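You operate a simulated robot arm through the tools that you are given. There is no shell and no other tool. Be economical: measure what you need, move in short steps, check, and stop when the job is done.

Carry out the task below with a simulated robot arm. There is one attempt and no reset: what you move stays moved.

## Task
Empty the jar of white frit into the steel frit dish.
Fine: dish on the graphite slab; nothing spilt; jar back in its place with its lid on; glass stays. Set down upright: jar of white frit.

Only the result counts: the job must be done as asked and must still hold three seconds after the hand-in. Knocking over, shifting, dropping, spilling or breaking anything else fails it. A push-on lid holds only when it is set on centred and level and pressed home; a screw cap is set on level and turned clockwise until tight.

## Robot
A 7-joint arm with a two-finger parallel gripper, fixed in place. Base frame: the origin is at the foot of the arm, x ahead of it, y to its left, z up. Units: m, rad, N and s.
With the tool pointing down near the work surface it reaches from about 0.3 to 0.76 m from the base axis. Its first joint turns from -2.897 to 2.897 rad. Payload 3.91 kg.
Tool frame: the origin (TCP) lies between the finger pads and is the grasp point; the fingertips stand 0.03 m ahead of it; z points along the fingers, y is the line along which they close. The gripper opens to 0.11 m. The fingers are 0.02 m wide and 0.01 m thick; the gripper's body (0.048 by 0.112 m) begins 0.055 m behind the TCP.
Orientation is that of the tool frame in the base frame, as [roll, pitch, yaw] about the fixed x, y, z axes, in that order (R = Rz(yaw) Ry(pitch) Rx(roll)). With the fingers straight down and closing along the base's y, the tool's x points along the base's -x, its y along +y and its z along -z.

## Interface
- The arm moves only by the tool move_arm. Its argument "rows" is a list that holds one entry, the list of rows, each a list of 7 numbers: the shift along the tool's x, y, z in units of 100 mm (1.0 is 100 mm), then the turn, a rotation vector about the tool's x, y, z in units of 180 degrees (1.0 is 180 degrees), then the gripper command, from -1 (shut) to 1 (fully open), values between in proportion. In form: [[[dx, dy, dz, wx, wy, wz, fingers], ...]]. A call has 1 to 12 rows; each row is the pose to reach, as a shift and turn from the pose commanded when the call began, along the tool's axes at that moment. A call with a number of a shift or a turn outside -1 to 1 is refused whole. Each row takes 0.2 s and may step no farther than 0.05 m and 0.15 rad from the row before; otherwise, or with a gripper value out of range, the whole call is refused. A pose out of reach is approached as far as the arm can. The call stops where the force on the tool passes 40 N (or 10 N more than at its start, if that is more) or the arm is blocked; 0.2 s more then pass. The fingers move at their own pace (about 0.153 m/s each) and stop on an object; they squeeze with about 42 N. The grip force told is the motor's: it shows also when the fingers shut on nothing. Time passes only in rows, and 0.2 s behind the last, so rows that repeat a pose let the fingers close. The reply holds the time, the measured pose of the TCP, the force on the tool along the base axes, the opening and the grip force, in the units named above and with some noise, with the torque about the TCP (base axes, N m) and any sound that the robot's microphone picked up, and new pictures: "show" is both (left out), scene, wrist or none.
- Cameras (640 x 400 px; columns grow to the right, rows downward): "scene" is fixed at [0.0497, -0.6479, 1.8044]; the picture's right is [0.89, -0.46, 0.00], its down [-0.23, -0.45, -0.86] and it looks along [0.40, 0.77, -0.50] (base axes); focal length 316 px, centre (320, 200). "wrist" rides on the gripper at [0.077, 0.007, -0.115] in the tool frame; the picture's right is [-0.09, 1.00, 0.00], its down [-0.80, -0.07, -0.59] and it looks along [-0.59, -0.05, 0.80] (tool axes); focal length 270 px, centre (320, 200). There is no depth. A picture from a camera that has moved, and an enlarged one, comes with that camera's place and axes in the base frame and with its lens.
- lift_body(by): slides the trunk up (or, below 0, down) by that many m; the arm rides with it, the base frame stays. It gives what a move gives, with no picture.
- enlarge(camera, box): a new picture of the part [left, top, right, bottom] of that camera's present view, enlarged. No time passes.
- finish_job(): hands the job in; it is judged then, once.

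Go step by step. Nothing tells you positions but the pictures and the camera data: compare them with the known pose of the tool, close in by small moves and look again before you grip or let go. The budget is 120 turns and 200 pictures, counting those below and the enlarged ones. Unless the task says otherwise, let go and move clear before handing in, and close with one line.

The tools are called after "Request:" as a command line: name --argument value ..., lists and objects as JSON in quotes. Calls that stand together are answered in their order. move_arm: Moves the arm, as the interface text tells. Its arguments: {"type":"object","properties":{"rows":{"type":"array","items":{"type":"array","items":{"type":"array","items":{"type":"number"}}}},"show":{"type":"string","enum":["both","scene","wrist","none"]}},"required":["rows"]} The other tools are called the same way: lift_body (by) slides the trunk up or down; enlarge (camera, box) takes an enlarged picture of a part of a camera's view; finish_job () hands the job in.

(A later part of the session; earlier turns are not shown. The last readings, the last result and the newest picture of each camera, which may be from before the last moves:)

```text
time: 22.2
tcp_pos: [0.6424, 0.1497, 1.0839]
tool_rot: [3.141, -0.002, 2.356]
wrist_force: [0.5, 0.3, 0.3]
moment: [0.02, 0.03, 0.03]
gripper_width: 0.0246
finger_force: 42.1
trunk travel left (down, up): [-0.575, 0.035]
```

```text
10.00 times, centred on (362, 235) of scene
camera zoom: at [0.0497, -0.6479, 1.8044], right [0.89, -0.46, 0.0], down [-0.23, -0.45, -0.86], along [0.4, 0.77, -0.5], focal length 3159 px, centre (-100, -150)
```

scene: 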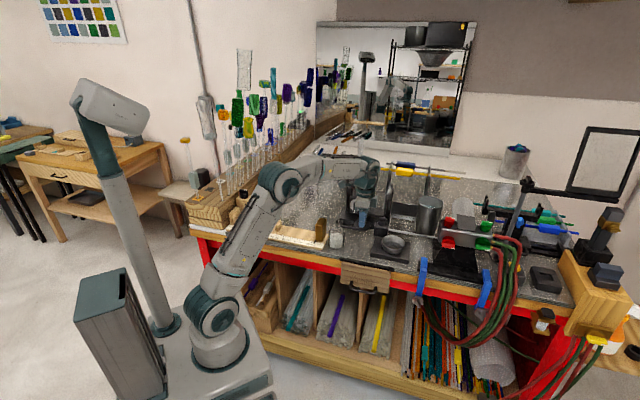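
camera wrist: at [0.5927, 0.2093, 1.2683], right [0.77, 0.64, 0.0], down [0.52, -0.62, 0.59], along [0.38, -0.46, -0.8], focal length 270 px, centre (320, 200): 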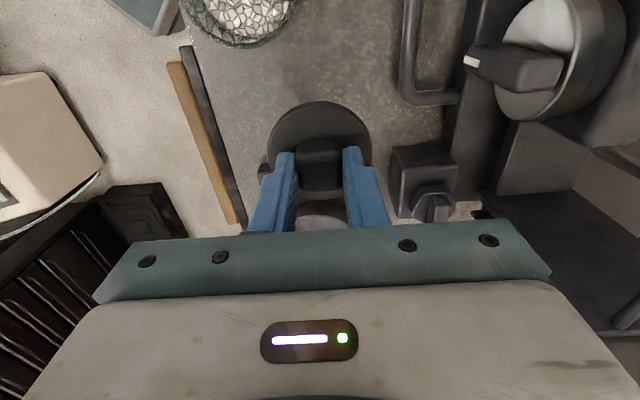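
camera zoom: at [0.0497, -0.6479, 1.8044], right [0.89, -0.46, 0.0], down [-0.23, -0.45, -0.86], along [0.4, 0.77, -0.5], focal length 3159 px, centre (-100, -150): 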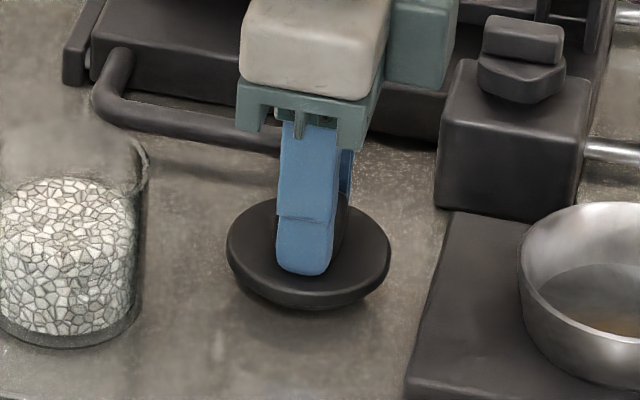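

Request:
move_arm --rows '[[[0, 0, 0.02, 0, 0, 0, -1], [0, 0, 0.04, 0, 0, 0, -1], [0, 0, 0.06, 0, 0, 0, -1]]]' --show "none"

Request:
move_arm --rows '[[[0, 0, 0.02, 0, 0, 0, -1], [0, 0, 0.04, 0, 0, 0, -1]]]' --show "none"

Request:
enlarge --camera "scene" --box '[330, 215, 394, 255]'

```text
time: 23.0
tcp_pos: [0.6422, 0.15, 1.0797]
tool_rot: [3.141, -0.002, 2.355]
wrist_force: [0.1, 0.5, -0.3]
moment: [0.01, 0.02, -0.01]
gripper_width: 0.0245
finger_force: 41.8
trunk travel left (down, up): [-0.575, 0.035]
```

```text
time: 23.6
tcp_pos: [0.6425, 0.1502, 1.076]
tool_rot: [-3.141, -0.003, 2.357]
wrist_force: [-0.9, -0.8, -0.6]
moment: [-0.01, -0.01, 0.02]
gripper_width: 0.0243
finger_force: 42.0
trunk travel left (down, up): [-0.575, 0.035]
```

```text
10.00 times, centred on (362, 235) of scene
camera zoom: at [0.0497, -0.6479, 1.8044], right [0.89, -0.46, 0.0], down [-0.23, -0.45, -0.86], along [0.4, 0.77, -0.5], focal length 3159 px, centre (-100, -150)
```

zoom: 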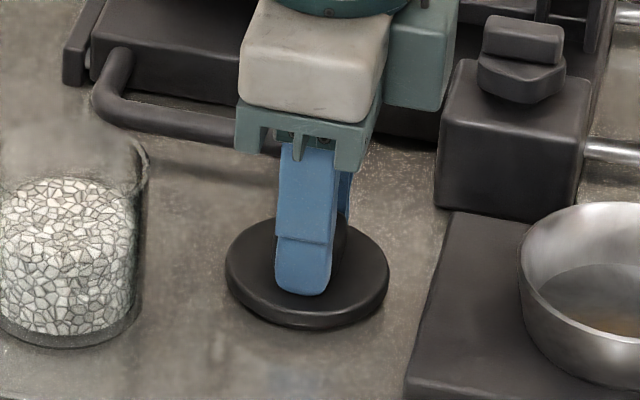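

Request:
move_arm --rows '[[[0, 0, 0.015, 0, 0, 0, -1], [0, 0, 0.03, 0, 0, 0, -1]]]' --show "none"

Request:
move_arm --rows '[[[0, 0, 0.015, 0, 0, 0, -1], [0, 0, 0.03, 0, 0, 0, -1]]]' --show "none"

Request:
enlarge --camera "scene" --box '[330, 215, 394, 255]'

```text
time: 24.2
tcp_pos: [0.6423, 0.1489, 1.0739]
tool_rot: [3.139, 0.0, 2.354]
wrist_force: [0.1, 0.0, 6.7]
moment: [-0.02, 0.04, 0.02]
gripper_width: 0.0247
finger_force: 41.8
trunk travel left (down, up): [-0.575, 0.035]
```

```text
time: 24.8
tcp_pos: [0.6418, 0.1504, 1.0726]
tool_rot: [3.134, 0.004, 2.354]
wrist_force: [2.8, -0.4, 30.7]
moment: [0.06, 0.21, -0.05]
gripper_width: 0.0244
finger_force: 42.1
trunk travel left (down, up): [-0.575, 0.035]
```

```text
10.00 times, centred on (362, 235) of scene
camera zoom: at [0.0497, -0.6479, 1.8044], right [0.89, -0.46, 0.0], down [-0.23, -0.45, -0.86], along [0.4, 0.77, -0.5], focal length 3159 px, centre (-100, -150)
```

zoom: 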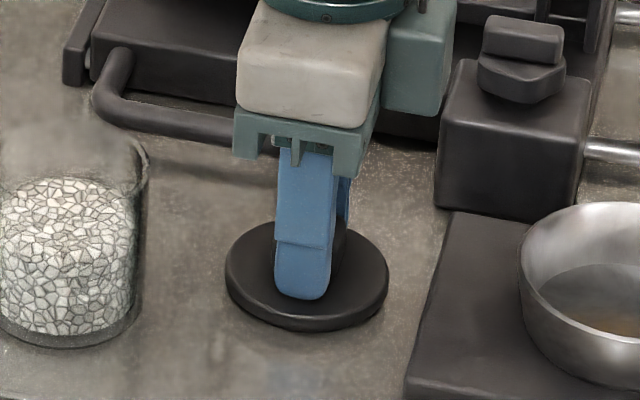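

The lid rests on the bench, with contact at TCP z≈1.0738. I'll unload, open and rise.

Request:
move_arm --rows '[[[0, 0, -0.02, 0, 0, 0, -1], [0, 0, -0.035, 0, 0, 0, -1], [0, 0, -0.035, 0, 0, 0, -0.4], [0, 0, -0.035, 0, 0, 0, -0.2], [0, 0, -0.3, 0, 0, 0, -0.2], [0, 0, -0.7, 0, 0, 0, -0.2], [0, 0, -1, 0, 0, 0, -0.2]]]' --show "both"

Request:
enlarge --camera "wrist" --box '[180, 0, 420, 150]'

```text
time: 26.4
tcp_pos: [0.6411, 0.1505, 1.1687]
tool_rot: [3.141, 0.0, 2.355]
wrist_force: [0.8, -0.7, -0.1]
moment: [0.0, -0.04, 0.07]
gripper_width: 0.0438
finger_force: 0.0
trunk travel left (down, up): [-0.575, 0.035]
camera wrist: at [0.592, 0.2099, 1.2834], right [0.77, 0.64, 0.0], down [0.52, -0.62, 0.59], along [0.38, -0.46, -0.81], focal length 270 px, centre (320, 200)
```

scene: 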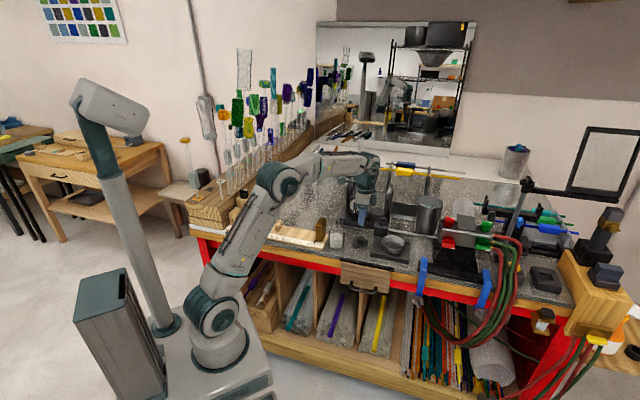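
wrist: 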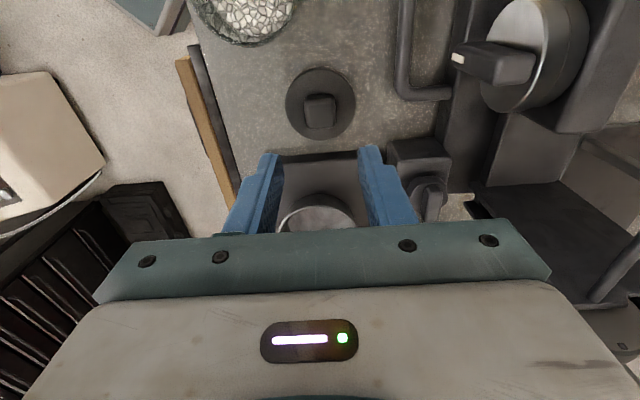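

```text
2.67 times, centred on (300, 75) of wrist
camera zoom: at [0.592, 0.2099, 1.2834], right [0.77, 0.64, 0.0], down [0.52, -0.62, 0.59], along [0.38, -0.46, -0.81], focal length 721 px, centre (373, 533)
```

zoom: 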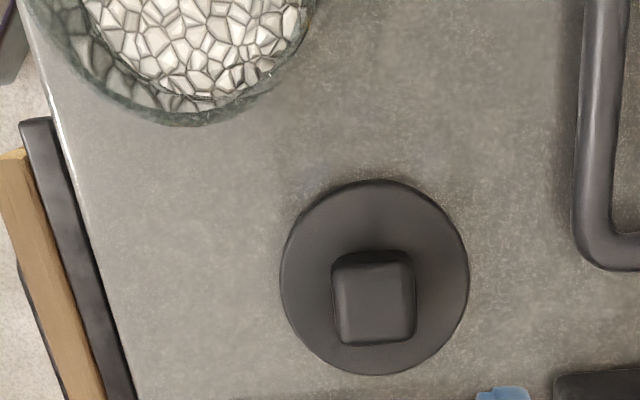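

The lid is parked at TCP (0.642, 0.150, 1.0735). To pour I need a side grip on the jar with the tool horizontal, coming in from the bench front. I'll retreat upward and toward the front, turning the tool 90° about the vertical.

Request:
move_arm --rows '[[[0.08, -0.09, -0.1, 0, 0, -0.0455, 0.2], [0.16, -0.18, -0.2, 0, 0, -0.091, 0.2], [0.24, -0.27, -0.3, 0, 0, -0.1365, 0.2], [0.32, -0.36, -0.4, 0, 0, -0.182, 0.2], [0.4, -0.45, -0.5, 0, 0, -0.2275, 0.2], [0.48, -0.54, -0.6, 0, 0, -0.273, 0.2], [0.56, -0.63, -0.7, 0, 0, -0.3185, 0.2], [0.64, -0.72, -0.7, 0, 0, -0.364, 0.2], [0.72, -0.81, -0.7, 0, 0, -0.4095, 0.2], [0.8, -0.9, -0.7, 0, 0, -0.455, 0.2], [0.87, -1.0, -0.7, 0, 0, -0.5, 0.2]]]' --show "both"

Request:
enlarge --camera "wrist" --box '[180, 60, 480, 248]'

```text
time: 28.8
tcp_pos: [0.5087, 0.1408, 1.2387]
tool_rot: [3.14, 0.0, -2.354]
wrist_force: [0.2, 0.8, -0.1]
moment: [-0.01, -0.01, 0.01]
gripper_width: 0.0661
finger_force: 0.0
trunk travel left (down, up): [-0.575, 0.035]
camera wrist: at [0.4498, 0.0909, 1.3536], right [-0.64, 0.77, 0.0], down [0.62, 0.52, 0.59], along [0.45, 0.38, -0.8], focal length 270 px, centre (320, 200)
```

scene: 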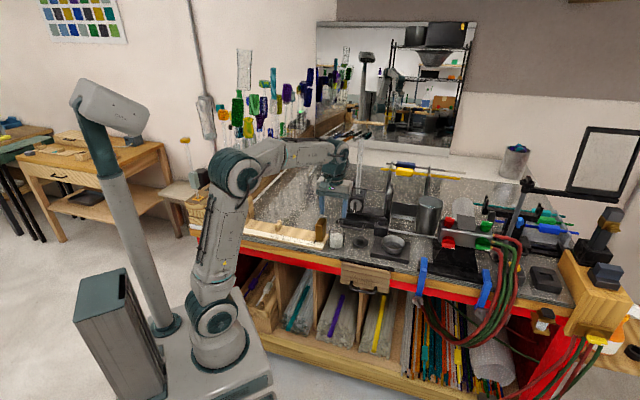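
wrist: 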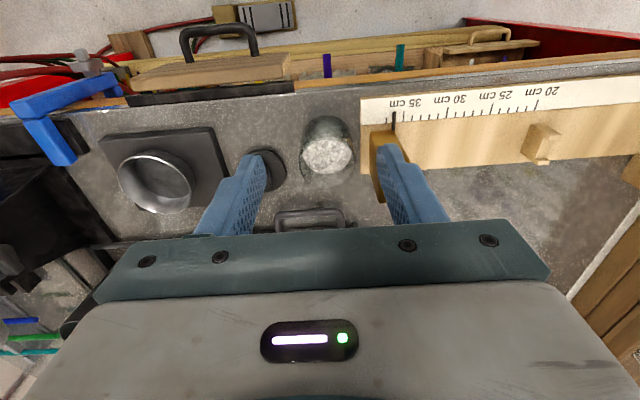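

```text
2.13 times, centred on (330, 154) of wrist
camera zoom: at [0.4498, 0.0909, 1.3536], right [-0.64, 0.77, 0.0], down [0.62, 0.52, 0.59], along [0.45, 0.38, -0.8], focal length 575 px, centre (299, 298)
```

zoom: 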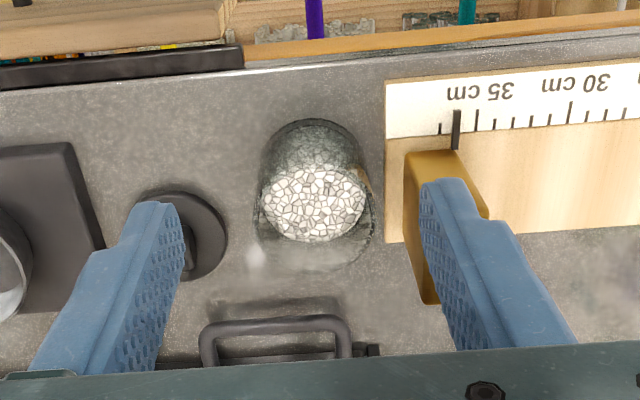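

Now I have a clear view: jar centre at e≈0.258, n≈0.524, ruler end at 0.216 and brass block face at 0.204. The drawer board starts at e≈0.29, so the front of the jar is free. I'll back off and pitch the tool up to near horizontal.

Request:
move_arm --rows '[[[0.06, 0, 0, 0, -0.042, 0, 0.36], [0.12, 0, 0, 0, -0.084, 0, 0.36], [0.18, 0, 0, 0, -0.126, 0, 0.36], [0.24, 0, 0, 0, -0.168, 0, 0.36], [0.3, 0, 0, 0, -0.21, 0, 0.36], [0.36, 0, 0, 0, -0.252, 0, 0.36], [0.42, 0, 0, 0, -0.294, 0, 0.36], [0.48, 0, 0, 0, -0.336, 0, 0.36], [0.54, 0, 0, 0, -0.378, 0, 0.36], [0.6, 0, 0, 0, -0.42, 0, 0.36], [0.6, 0, 0, 0, -0.444, 0, 0.36]]]' --show "both"

```text
time: 31.2
tcp_pos: [0.4672, 0.0986, 1.2385]
tool_rot: [3.136, 1.397, -2.363]
wrist_force: [0.6, -0.6, 0.2]
moment: [0.01, 0.02, 0.02]
gripper_width: 0.0748
finger_force: 0.0
trunk travel left (down, up): [-0.575, 0.035]
camera wrist: at [0.373, 0.0143, 1.1828], right [-0.69, 0.72, 0.09], down [-0.27, -0.37, 0.89], along [0.67, 0.59, 0.44], focal length 270 px, centre (320, 200)
```

scene: 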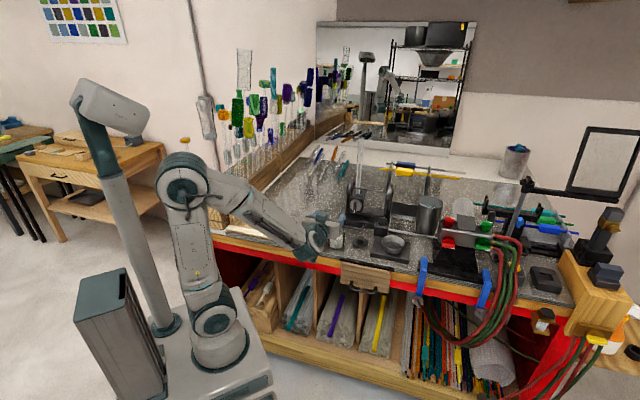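
wrist: 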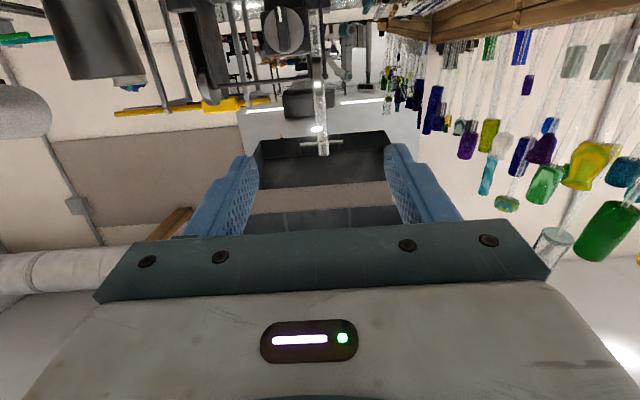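

The tool is nearly horizontal, pointing 10° below horizontal toward the bench. I'll lower it in front of the bench, aligned with the jar.

Request:
move_arm --rows '[[[0.45, 0.03, 0.08, 0, 0, 0, 0.36], [0.9, 0.03, 0.16, 0, 0, 0, 0.36]]]' --show "none"

Request:
move_arm --rows '[[[0.25, 0, 0.045, 0, 0, 0, 0.36], [0.47, 0, 0.085, 0, 0, 0, 0.36]]]' --show "both"

Request:
enlarge --camera "scene" --box '[290, 210, 370, 260]'

```text
time: 31.8
tcp_pos: [0.478, 0.0997, 1.1483]
tool_rot: [3.135, 1.398, -2.365]
wrist_force: [0.4, 1.0, 0.3]
moment: [0.02, -0.01, 0.01]
gripper_width: 0.0747
finger_force: 0.1
out of reach, approached as far as the arm can: row 2
trunk travel left (down, up): [-0.575, 0.035]
```

```text
time: 32.4
tcp_pos: [0.4823, 0.0981, 1.1016]
tool_rot: [3.134, 1.395, -2.365]
wrist_force: [0.0, 0.1, -0.8]
moment: [0.0, 0.01, -0.02]
gripper_width: 0.0749
finger_force: 0.1
out of reach, approached as far as the arm can: row 1, 2
trunk travel left (down, up): [-0.575, 0.035]
camera wrist: at [0.3888, 0.0139, 1.0459], right [-0.69, 0.71, 0.09], down [-0.26, -0.37, 0.89], along [0.67, 0.6, 0.44], focal length 270 px, centre (320, 200)
```

scene: 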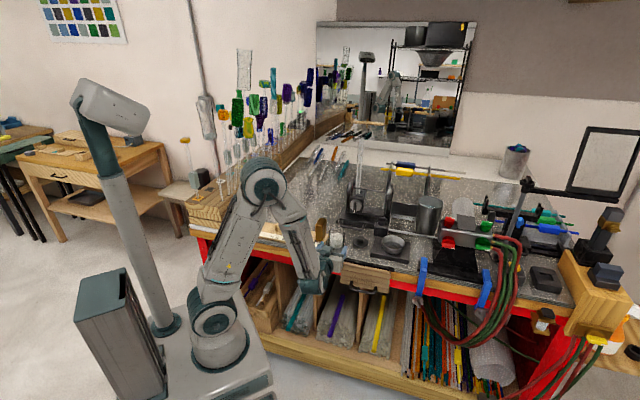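
wrist: 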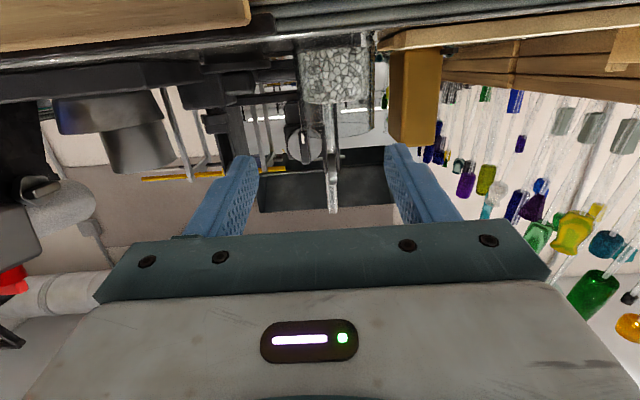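

```text
8.00 times, centred on (330, 235) of scene
camera zoom: at [0.0497, -0.6479, 1.8044], right [0.89, -0.46, 0.0], down [-0.23, -0.45, -0.86], along [0.4, 0.77, -0.5], focal length 2527 px, centre (240, -80)
```

zoom: 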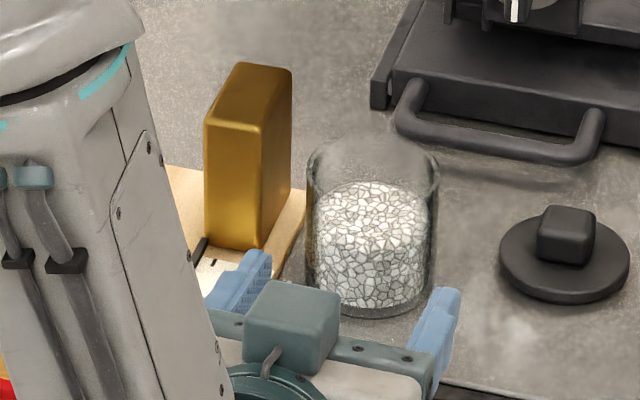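

The arm is folded too tightly here and hits its reach limit. I'll lower the trunk for a better posture, raising the tool first to keep clearance.

Request:
move_arm --rows '[[[-0.45, 0, -0.08, 0, 0, 0, 0.36], [-0.9, 0, -0.16, 0, 0, 0, 0.36]]]' --show "none"

Request:
lift_body --by -0.1

Request:
move_arm --rows '[[[-0.45, 0, -0.08, 0, 0, 0, 0.36], [-0.9, 0, -0.16, 0, 0, 0, 0.36]]]' --show "none"

Request:
lift_body --by -0.1

Request:
move_arm --rows '[[[-0.3, 0, -0.05, 0, 0, 0, 0.36]]]' --show "scene"

```text
time: 33.0
tcp_pos: [0.4814, 0.098, 1.1943]
tool_rot: [3.136, 1.395, -2.363]
wrist_force: [-0.7, 0.3, 0.7]
moment: [-0.02, -0.03, 0.0]
gripper_width: 0.0747
finger_force: 0.1
trunk travel left (down, up): [-0.575, 0.035]
```

```text
time: 34.3
tcp_pos: [0.4813, 0.0975, 1.094]
tool_rot: [3.135, 1.394, -2.364]
wrist_force: [0.5, -0.5, -0.5]
moment: [0.04, 0.01, 0.02]
gripper_width: 0.0749
finger_force: 0.1
trunk travel left (down, up): [-0.475, 0.135]
```

```text
time: 34.9
tcp_pos: [0.4798, 0.099, 1.184]
tool_rot: [3.134, 1.394, -2.364]
wrist_force: [0.1, 0.8, -0.8]
moment: [0.0, 0.01, -0.02]
gripper_width: 0.0748
finger_force: 0.1
trunk travel left (down, up): [-0.475, 0.135]
```

```text
time: 36.3
tcp_pos: [0.4791, 0.0985, 1.0838]
tool_rot: [3.135, 1.395, -2.361]
wrist_force: [0.9, -1.2, 0.2]
moment: [0.01, 0.02, 0.02]
gripper_width: 0.0751
finger_force: 0.0
trunk travel left (down, up): [-0.375, 0.235]
```

```text
time: 36.7
tcp_pos: [0.4807, 0.0985, 1.1149]
tool_rot: [3.131, 1.394, -2.366]
wrist_force: [0.1, -0.3, 0.3]
moment: [-0.01, 0.02, -0.01]
gripper_width: 0.0747
finger_force: 0.1
trunk travel left (down, up): [-0.375, 0.235]
```

scene: 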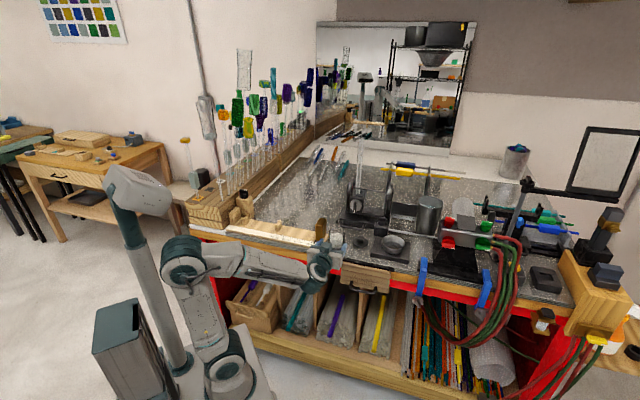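

The posture is much better. I'll align sideways with the jar and lower to grip height.

Request:
move_arm --rows '[[[0.18, 0.06, 0.03, 0, 0, 0, 0.36], [0.36, 0.12, 0.06, 0, 0, 0, 0.36], [0.36, 0.12, 0.06, 0, 0, 0, 0.36]]]' --show "both"

Request:
enlarge --camera "scene" --box '[290, 210, 370, 260]'

Request:
enlarge --camera "wrist" --box '[200, 0, 460, 162]'

```text
time: 37.5
tcp_pos: [0.4718, 0.107, 1.0773]
tool_rot: [3.137, 1.395, -2.364]
wrist_force: [0.1, 0.5, 0.4]
moment: [-0.01, 0.02, -0.01]
gripper_width: 0.0746
finger_force: 0.1
trunk travel left (down, up): [-0.375, 0.235]
camera wrist: at [0.3783, 0.0233, 1.0219], right [-0.69, 0.72, 0.09], down [-0.26, -0.37, 0.89], along [0.67, 0.6, 0.44], focal length 270 px, centre (320, 200)
```

scene: 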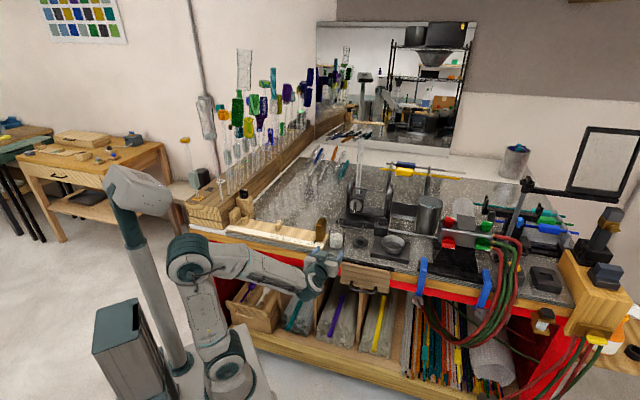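
wrist: 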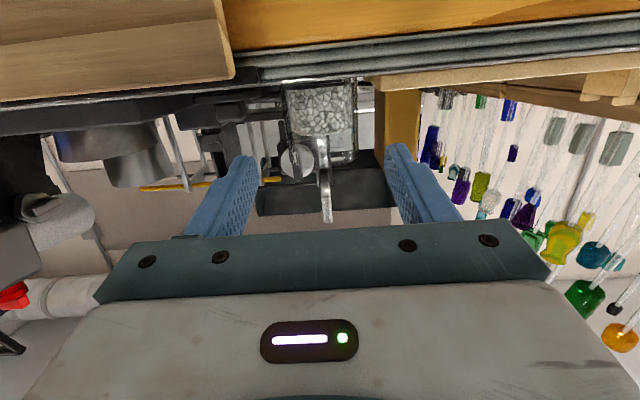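

```text
8.00 times, centred on (330, 235) of scene
camera zoom: at [0.0497, -0.6479, 1.8044], right [0.89, -0.46, 0.0], down [-0.23, -0.45, -0.86], along [0.4, 0.77, -0.5], focal length 2527 px, centre (240, -80)
```

zoom: 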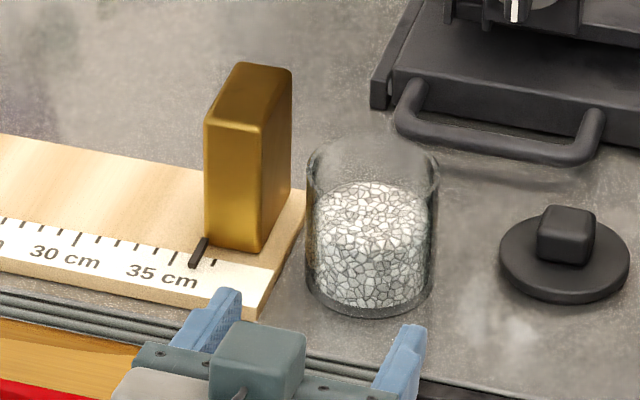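

```text
2.46 times, centred on (330, 81) of wrist
camera zoom: at [0.3783, 0.0233, 1.0219], right [-0.69, 0.72, 0.09], down [-0.26, -0.37, 0.89], along [0.67, 0.6, 0.44], focal length 665 px, centre (295, 493)
```

zoom: 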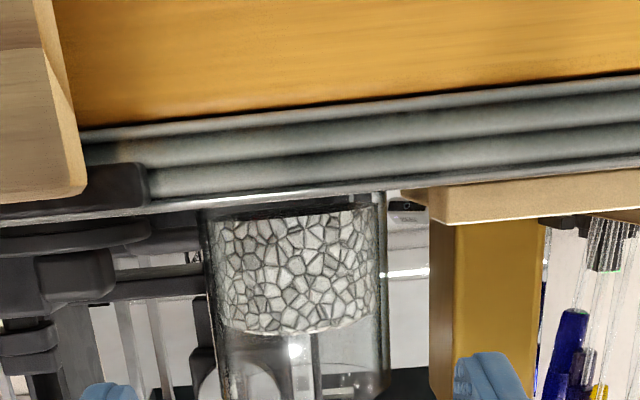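

The jar lines up within about 1 mm of the tool axis in the wrist view. I'll advance horizontally, checking midway.

Request:
move_arm --rows '[[[-0.045, 0, 0.25, 0, 0, 0, 0.36], [-0.09, 0, 0.5, 0, 0, 0, 0.36], [-0.125, 0, 0.7, 0, 0, 0, 0.36]]]' --show "wrist"

Request:
enlarge --camera "scene" --box '[290, 210, 370, 260]'

```text
time: 38.3
tcp_pos: [0.5227, 0.1569, 1.0782]
tool_rot: [3.136, 1.395, -2.363]
wrist_force: [0.5, 0.3, -0.2]
moment: [0.01, 0.0, 0.04]
gripper_width: 0.075
finger_force: 0.0
trunk travel left (down, up): [-0.375, 0.235]
camera wrist: at [0.4289, 0.0725, 1.0224], right [-0.69, 0.72, 0.09], down [-0.26, -0.36, 0.89], along [0.67, 0.6, 0.44], focal length 270 px, centre (320, 200)
```

wrist: 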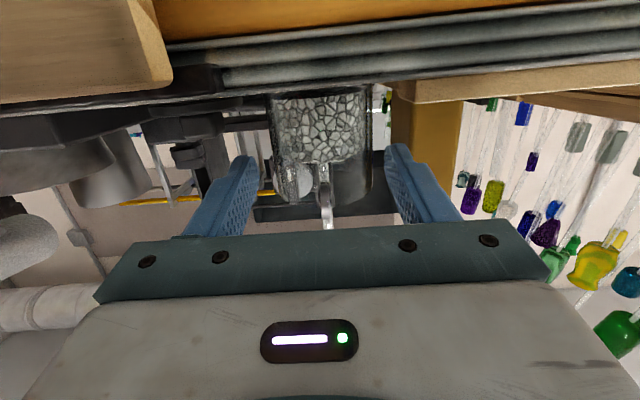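

```text
8.00 times, centred on (330, 235) of scene
camera zoom: at [0.0497, -0.6479, 1.8044], right [0.89, -0.46, 0.0], down [-0.23, -0.45, -0.86], along [0.4, 0.77, -0.5], focal length 2527 px, centre (240, -80)
```

zoom: 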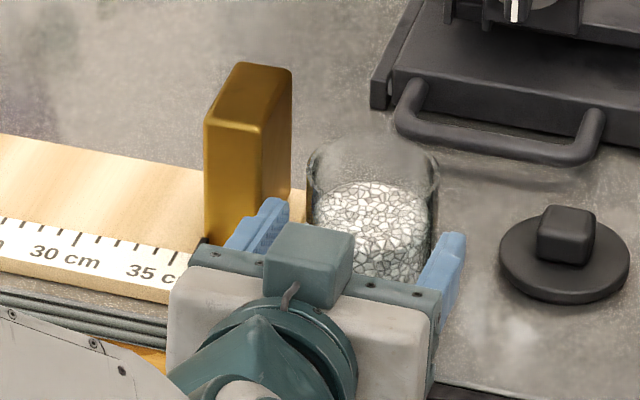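

The jar is centred between the fingers. I'll advance the last 42 mm and close.

Request:
move_arm --rows '[[[-0.035, 0, 0.2, 0, 0, 0, 0.36], [-0.07, 0, 0.41, 0, 0, 0, 0.36], [-0.07, 0, 0.41, 0, 0, 0, 0.36]]]' --show "wrist"

Request:
enlarge --camera "scene" --box '[290, 210, 370, 260]'

```text
time: 39.1
tcp_pos: [0.5522, 0.1865, 1.0778]
tool_rot: [3.134, 1.396, -2.364]
wrist_force: [0.4, 0.8, 0.1]
moment: [0.01, 0.02, 0.06]
gripper_width: 0.0746
finger_force: 0.0
trunk travel left (down, up): [-0.375, 0.235]
camera wrist: at [0.4585, 0.1027, 1.0217], right [-0.69, 0.72, 0.09], down [-0.26, -0.37, 0.89], along [0.67, 0.6, 0.44], focal length 270 px, centre (320, 200)
```

wrist: 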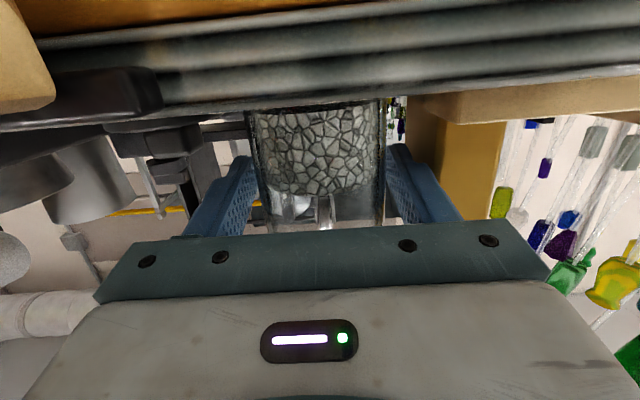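

```text
8.00 times, centred on (330, 235) of scene
camera zoom: at [0.0497, -0.6479, 1.8044], right [0.89, -0.46, 0.0], down [-0.23, -0.45, -0.86], along [0.4, 0.77, -0.5], focal length 2527 px, centre (240, -80)
```

zoom: 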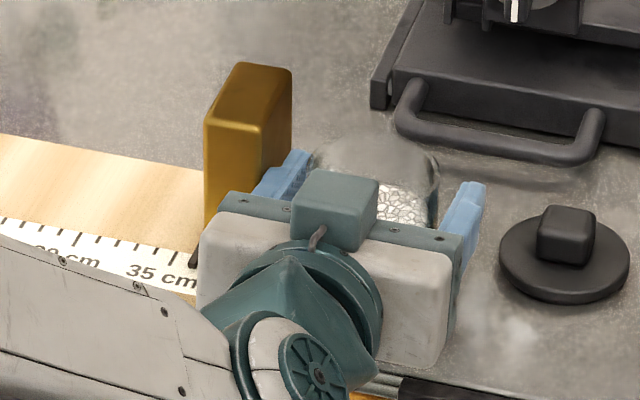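

Closing on the jar now.

Request:
move_arm --rows '[[[0, 0, 0, 0, 0, 0, 0.2], [0, 0, 0, 0, 0, 0, 0.05], [0, 0, 0, 0, 0, 0, -0.3], [0, 0, 0, 0, 0, 0, -0.3]]]' --show "none"

Request:
enlarge --camera "scene" --box '[290, 210, 370, 260]'

```text
time: 40.1
tcp_pos: [0.5518, 0.1864, 1.0774]
tool_rot: [3.137, 1.395, -2.362]
wrist_force: [2.1, 0.7, 1.4]
moment: [-0.08, -0.12, 0.0]
gripper_width: 0.0634
finger_force: 42.0
trunk travel left (down, up): [-0.375, 0.235]
```

```text
8.00 times, centred on (330, 235) of scene
camera zoom: at [0.0497, -0.6479, 1.8044], right [0.89, -0.46, 0.0], down [-0.23, -0.45, -0.86], along [0.4, 0.77, -0.5], focal length 2527 px, centre (240, -80)
```

zoom: 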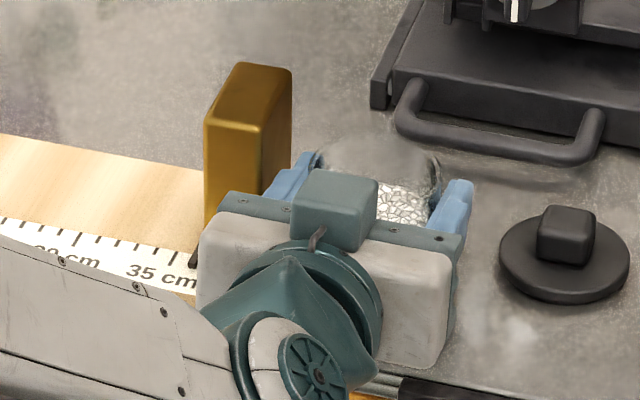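

The grip is firm, with the jar 63 mm wide. The grip pose to remember for the return is (0.5518, 0.1865, 1.0775). I'll lift straight up.

Request:
move_arm --rows '[[[-0.1, 0, -0.0175, 0, 0, 0, -0.3], [-0.3, 0, -0.053, 0, 0, 0, -0.3], [-0.55, 0, -0.097, 0, 0, 0, -0.3], [-0.8, 0, -0.141, 0, 0, 0, -0.3], [-0.985, 0, -0.1736, 0, 0, 0, -0.3]]]' --show "both"

Request:
enlarge --camera "scene" --box '[290, 195, 386, 255]'

```text
time: 41.3
tcp_pos: [0.553, 0.1859, 1.178]
tool_rot: [3.13, 1.394, -2.368]
wrist_force: [0.1, 0.2, -3.1]
moment: [-0.02, 0.02, -0.01]
gripper_width: 0.0634
finger_force: 42.7
trunk travel left (down, up): [-0.375, 0.235]
camera wrist: at [0.4584, 0.1026, 1.122], right [-0.69, 0.72, 0.09], down [-0.26, -0.37, 0.89], along [0.67, 0.6, 0.44], focal length 270 px, centre (320, 200)
```

scene: 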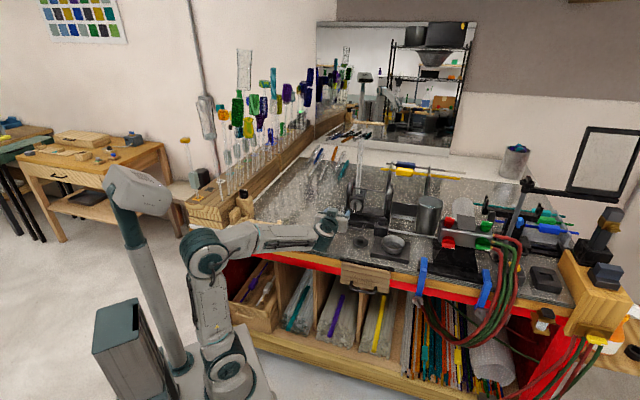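
wrist: 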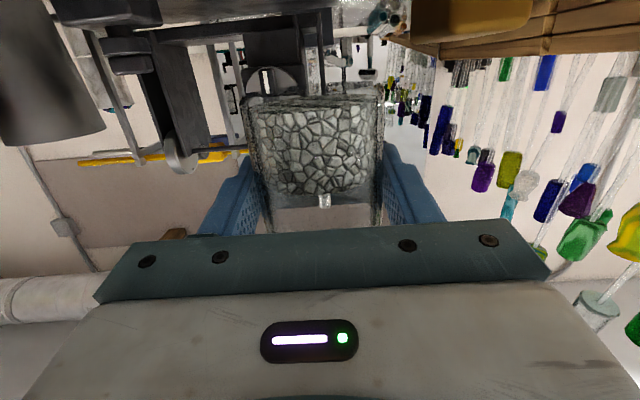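

```text
6.67 times, centred on (338, 225) of scene
camera zoom: at [0.0497, -0.6479, 1.8044], right [0.89, -0.46, 0.0], down [-0.23, -0.45, -0.86], along [0.4, 0.77, -0.5], focal length 2106 px, centre (200, 33)
```

zoom: 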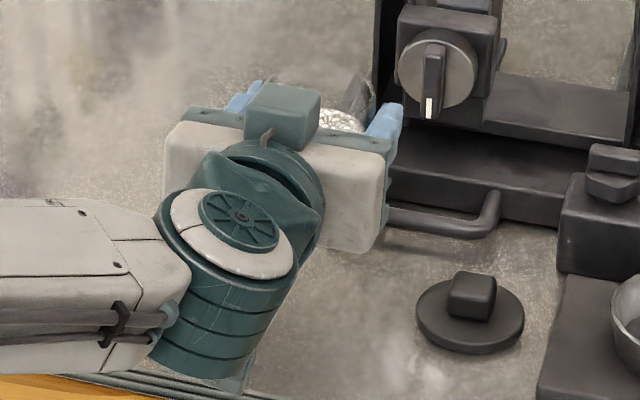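

The jar is lifted upright and steady. I'll carry it along the bench toward the dish and bring the tool to true horizontal.

Request:
move_arm --rows '[[[0, -0.15, 0, 0, 0, 0, -0.3], [0, -0.4, 0, 0, 0, 0, -0.3], [0, -0.65, 0, 0, 0, 0, -0.3], [0, -0.85, 0, 0, 0, 0, -0.3], [0, -0.95, 0, 0, 0, 0, -0.3]]]' --show "none"

Request:
move_arm --rows '[[[-0.005, -0.15, 0.03, 0, -0.01, 0, -0.3], [-0.01, -0.4, 0.08, 0, -0.02, 0, -0.3], [-0.02, -0.65, 0.13, 0, -0.035, 0, -0.3], [-0.03, -0.85, 0.17, 0, -0.05, 0, -0.3], [-0.035, -0.95, 0.197, 0, -0.0556, 0, -0.3], [-0.035, -0.95, 0.197, 0, -0.0556, 0, -0.3]]]' --show "both"

Request:
enlarge --camera "scene" --box '[330, 195, 442, 265]'

```text
time: 42.5
tcp_pos: [0.6193, 0.1191, 1.177]
tool_rot: [3.134, 1.395, -2.363]
wrist_force: [0.0, 0.6, -2.4]
moment: [-0.01, -0.02, 0.01]
gripper_width: 0.0632
finger_force: 41.6
trunk travel left (down, up): [-0.375, 0.235]
```

```text
time: 43.9
tcp_pos: [0.7014, 0.0653, 1.1765]
tool_rot: [2.154, 1.569, 2.939]
wrist_force: [0.2, -0.1, -2.0]
moment: [-0.04, -0.02, -0.03]
gripper_width: 0.063
finger_force: 42.0
trunk travel left (down, up): [-0.375, 0.235]
camera wrist: at [0.6155, -0.01, 1.1006], right [-0.7, 0.7, 0.09], down [-0.37, -0.47, 0.8], along [0.61, 0.53, 0.59], focal length 270 px, centre (320, 200)
```

scene: 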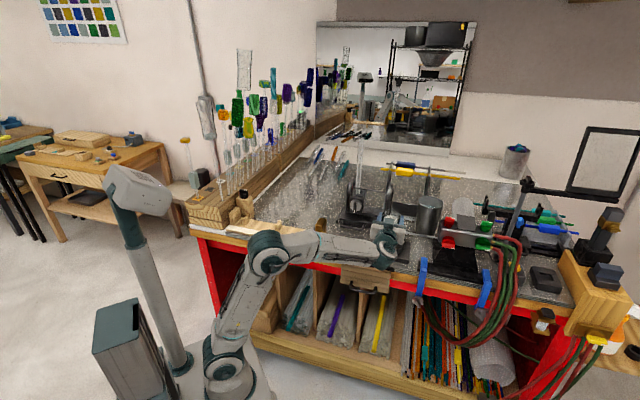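
wrist: 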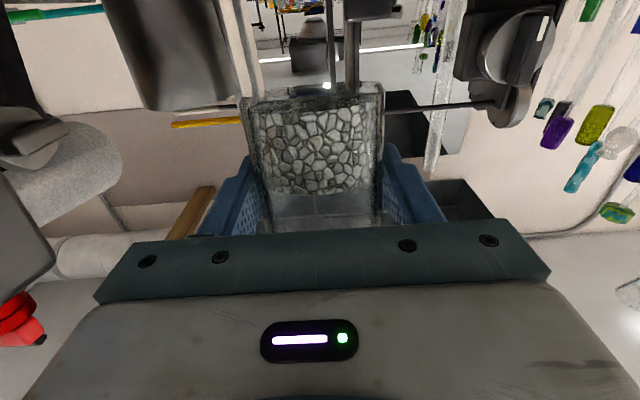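

```text
5.71 times, centred on (386, 230) of scene
camera zoom: at [0.0497, -0.6479, 1.8044], right [0.89, -0.46, 0.0], down [-0.23, -0.45, -0.86], along [0.4, 0.77, -0.5], focal length 1805 px, centre (-57, 29)
```

zoom: 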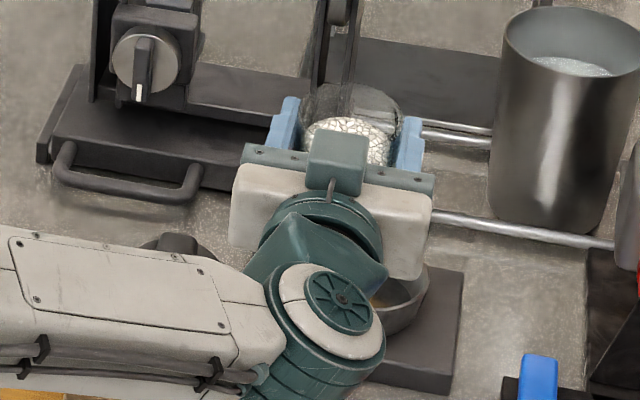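

The jar is beside the dish centre, 14 mm short of it along the bench, and the mouth will tip toward the dish centre. I'll lower to pour height and start rolling.

Request:
move_arm --rows '[[[0.18, 0, 0.05, 0, 0, 0, -0.3], [0.36, 0, 0.05, 0, 0, 0, -0.3], [0.36, 0, 0.05, 0, 0, 0.04, -0.3], [0.36, 0, 0.05, 0, 0, 0.08, -0.3], [0.36, 0, 0.05, 0, 0, 0.12, -0.3], [0.36, 0, 0.05, 0, 0, 0.16, -0.3], [0.36, 0, 0.05, 0, 0, 0.2, -0.3], [0.36, 0, 0.05, 0, 0, 0.24, -0.3]]]' --show "both"

Request:
enlarge --camera "scene" --box '[346, 205, 426, 255]'

```text
time: 45.7
tcp_pos: [0.7043, 0.0697, 1.1416]
tool_rot: [1.572, 0.813, 2.355]
wrist_force: [-0.1, 0.0, -2.8]
moment: [-0.04, -0.02, -0.01]
gripper_width: 0.0632
finger_force: 41.9
trunk travel left (down, up): [-0.375, 0.235]
camera wrist: at [0.5829, 0.0298, 1.0903], right [-0.47, 0.47, 0.75], down [0.01, -0.85, 0.53], along [0.88, 0.25, 0.39], focal length 270 px, centre (320, 200)
```

scene: 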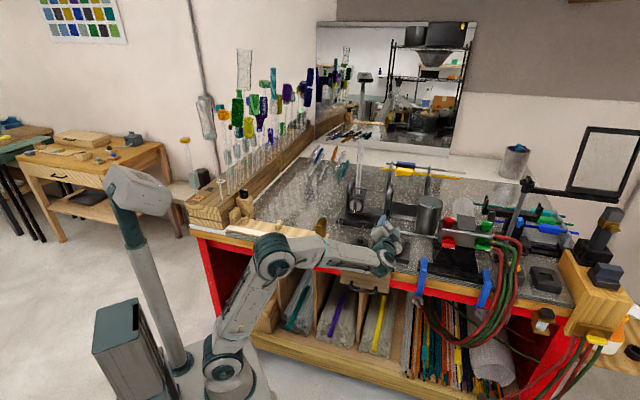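
wrist: 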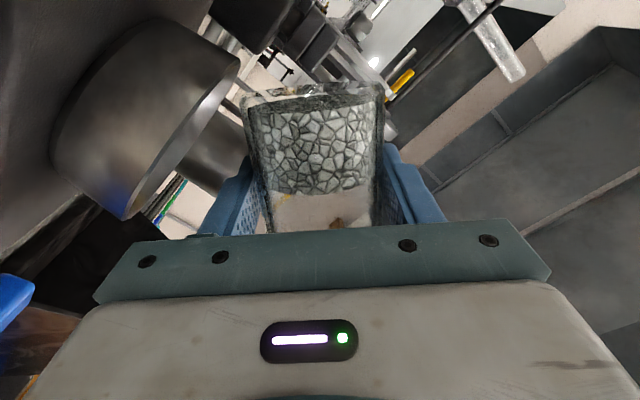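

```text
8.00 times, centred on (386, 230) of scene
camera zoom: at [0.0497, -0.6479, 1.8044], right [0.89, -0.46, 0.0], down [-0.23, -0.45, -0.86], along [0.4, 0.77, -0.5], focal length 2527 px, centre (-208, -40)
```

zoom: 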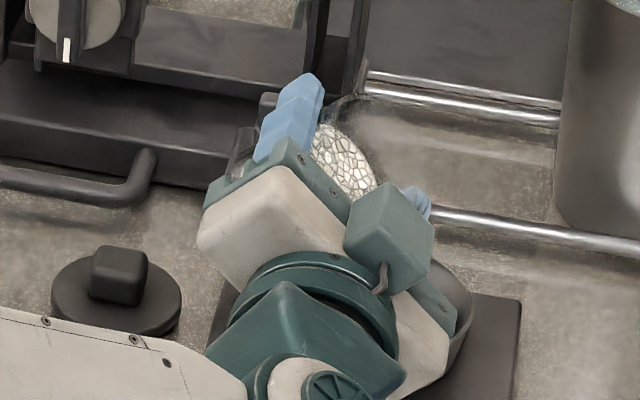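

Tilt is about 43° and nothing has flowed yet. I'll continue slowly to about 80°.

Request:
move_arm --rows '[[[0, 0, 0, 0, 0, 0.03, -0.3], [0, 0, 0, 0, 0, 0.06, -0.3], [0, 0, 0, 0, 0, 0.09, -0.3], [0, 0, 0, 0, 0, 0.12, -0.3], [0, 0, 0, 0, 0, 0.15, -0.3], [0, 0, 0, 0, 0, 0.18, -0.3], [0, 0, 0, 0, 0, 0.2, -0.3], [0, 0, 0, 0, 0, 0.2, -0.3]]]' --show "both"

Request:
enlarge --camera "scene" --box '[346, 205, 426, 255]'

```text
time: 47.5
tcp_pos: [0.7043, 0.0697, 1.1417]
tool_rot: [1.572, 0.186, 2.357]
wrist_force: [0.8, -0.2, -1.8]
moment: [-0.04, -0.03, -0.01]
gripper_width: 0.0634
finger_force: 41.8
trunk travel left (down, up): [-0.375, 0.235]
camera wrist: at [0.5695, 0.0436, 1.134], right [-0.07, 0.07, 1.0], down [0.14, -0.99, 0.08], along [0.99, 0.15, 0.06], focal length 270 px, centre (320, 200)
```

scene: 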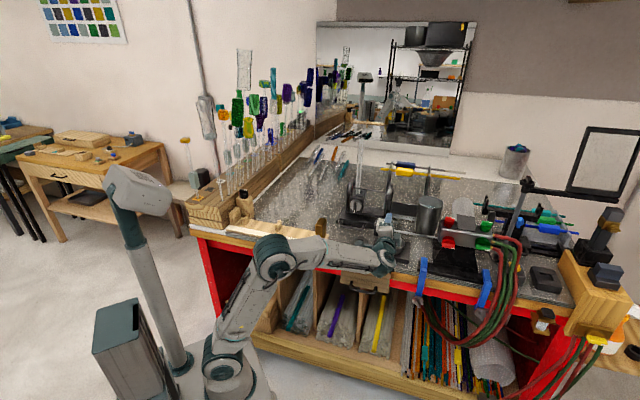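
wrist: 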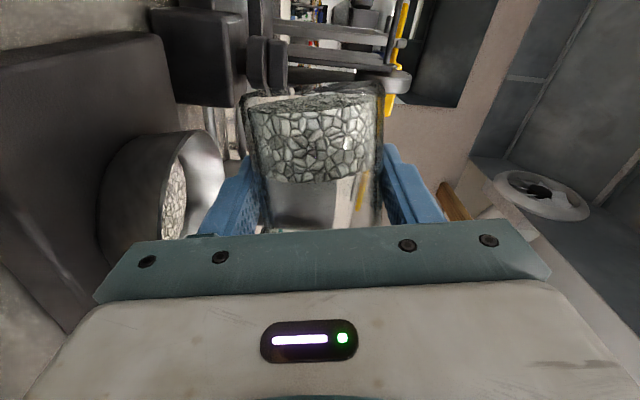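

```text
8.00 times, centred on (386, 230) of scene
camera zoom: at [0.0497, -0.6479, 1.8044], right [0.89, -0.46, 0.0], down [-0.23, -0.45, -0.86], along [0.4, 0.77, -0.5], focal length 2527 px, centre (-208, -40)
```

zoom: 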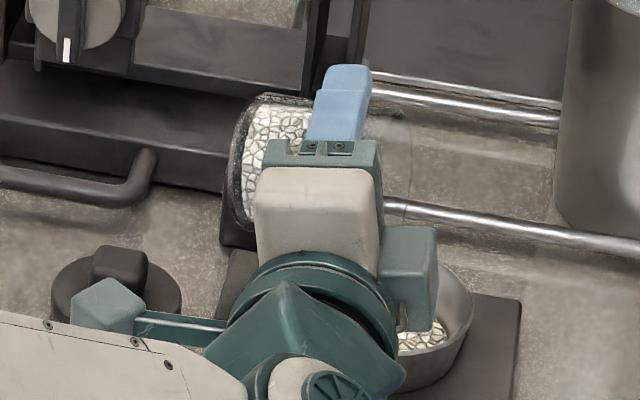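

Frit is flowing into the dish, with no spill visible. I'll keep rolling slowly and shift a few mm toward the dish centre.

Request:
move_arm --rows '[[[0, 0, 0, 0, 0, 0.025, -0.3], [0, 0, 0, 0, 0, 0.05, -0.3], [-0.01, 0, 0, 0, 0, 0.075, -0.3], [-0.02, -0.004, 0, 0, 0, 0.1, -0.3], [-0.03, -0.006, 0, 0, 0, 0.125, -0.3], [-0.04, -0.008, 0, 0, 0, 0.15, -0.3], [-0.05, -0.01, 0, 0, 0, 0.175, -0.3], [-0.06, -0.011, 0, 0, 0, 0.2, -0.3], [-0.06, -0.011, 0, 0, 0, 0.2, -0.3]]]' --show "both"

Request:
enlarge --camera "scene" --box '[346, 205, 426, 255]'

```text
time: 49.5
tcp_pos: [0.7084, 0.0654, 1.1416]
tool_rot: [1.573, -0.442, 2.354]
wrist_force: [-0.3, 0.2, -1.8]
moment: [-0.03, -0.02, -0.03]
gripper_width: 0.063
finger_force: 42.2
trunk travel left (down, up): [-0.375, 0.235]
camera wrist: at [0.581, 0.0318, 1.1806], right [0.36, -0.36, 0.86], down [0.07, -0.91, -0.41], along [0.93, 0.2, -0.3], focal length 270 px, centre (320, 200)
```

scene: 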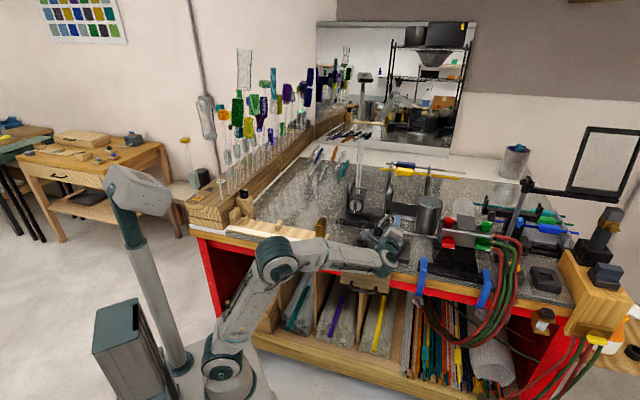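
wrist: 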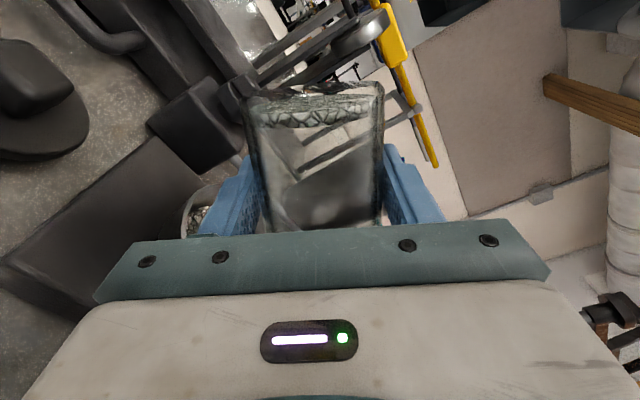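

```text
8.00 times, centred on (386, 230) of scene
camera zoom: at [0.0497, -0.6479, 1.8044], right [0.89, -0.46, 0.0], down [-0.23, -0.45, -0.86], along [0.4, 0.77, -0.5], focal length 2527 px, centre (-208, -40)
```

zoom: 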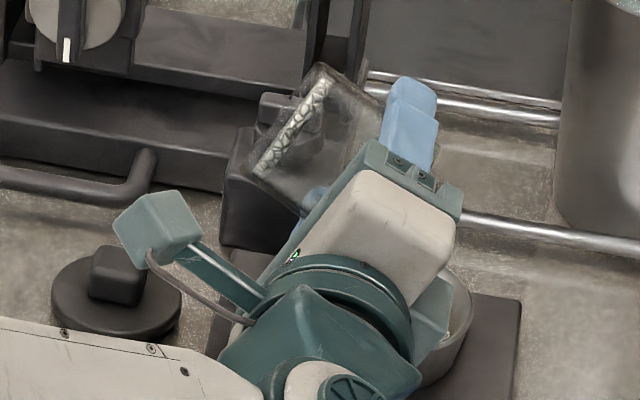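

Only a thin layer is left in the jar. I'll roll on toward 150°, rising 1 cm for clearance.

Request:
move_arm --rows '[[[0, 0.02, 0, 0, 0, 0.025, -0.3], [-0.003, 0.035, 0, 0, 0, 0.05, -0.3], [-0.006, 0.05, 0, 0, 0, 0.075, -0.3], [-0.01, 0.07, 0, 0, 0, 0.1, -0.3], [-0.014, 0.085, 0, 0, 0, 0.125, -0.3], [-0.018, 0.1, 0, 0, 0, 0.15, -0.3], [-0.021, 0.12, 0, 0, 0, 0.175, -0.3], [-0.021, 0.12, 0, 0, 0, 0.195, -0.3], [-0.021, 0.12, 0, 0, 0, 0.195, -0.3], [-0.021, 0.12, 0, 0, 0, 0.195, -0.3]]]' --show "both"

Request:
enlarge --camera "scene" --box '[346, 205, 426, 255]'

```text
time: 51.7
tcp_pos: [0.7147, 0.0603, 1.1515]
tool_rot: [1.574, -1.055, 2.355]
wrist_force: [0.2, 0.1, -2.5]
moment: [-0.03, 0.0, -0.02]
gripper_width: 0.0633
finger_force: 42.8
trunk travel left (down, up): [-0.375, 0.235]
camera wrist: at [0.6107, 0.0024, 1.2216], right [0.64, -0.64, 0.42], down [-0.19, -0.66, -0.73], along [0.74, 0.39, -0.54], focal length 270 px, centre (320, 200)
```

scene: 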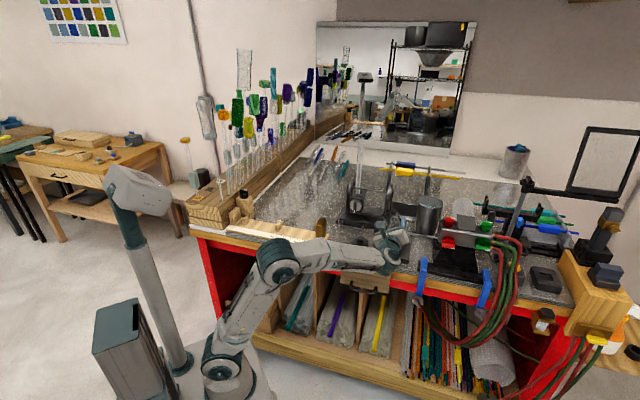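
wrist: 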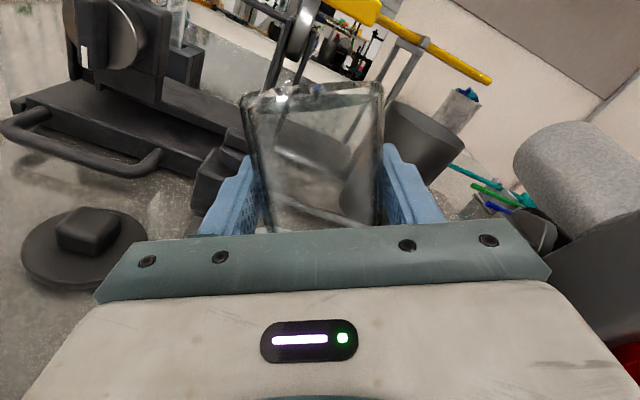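

```text
8.00 times, centred on (386, 230) of scene
camera zoom: at [0.0497, -0.6479, 1.8044], right [0.89, -0.46, 0.0], down [-0.23, -0.45, -0.86], along [0.4, 0.77, -0.5], focal length 2527 px, centre (-208, -40)
```

zoom: 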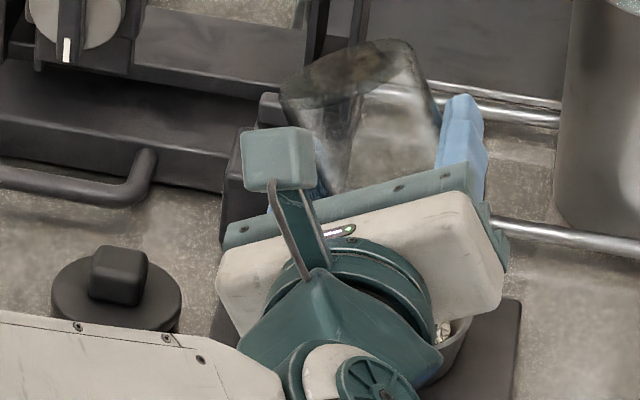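

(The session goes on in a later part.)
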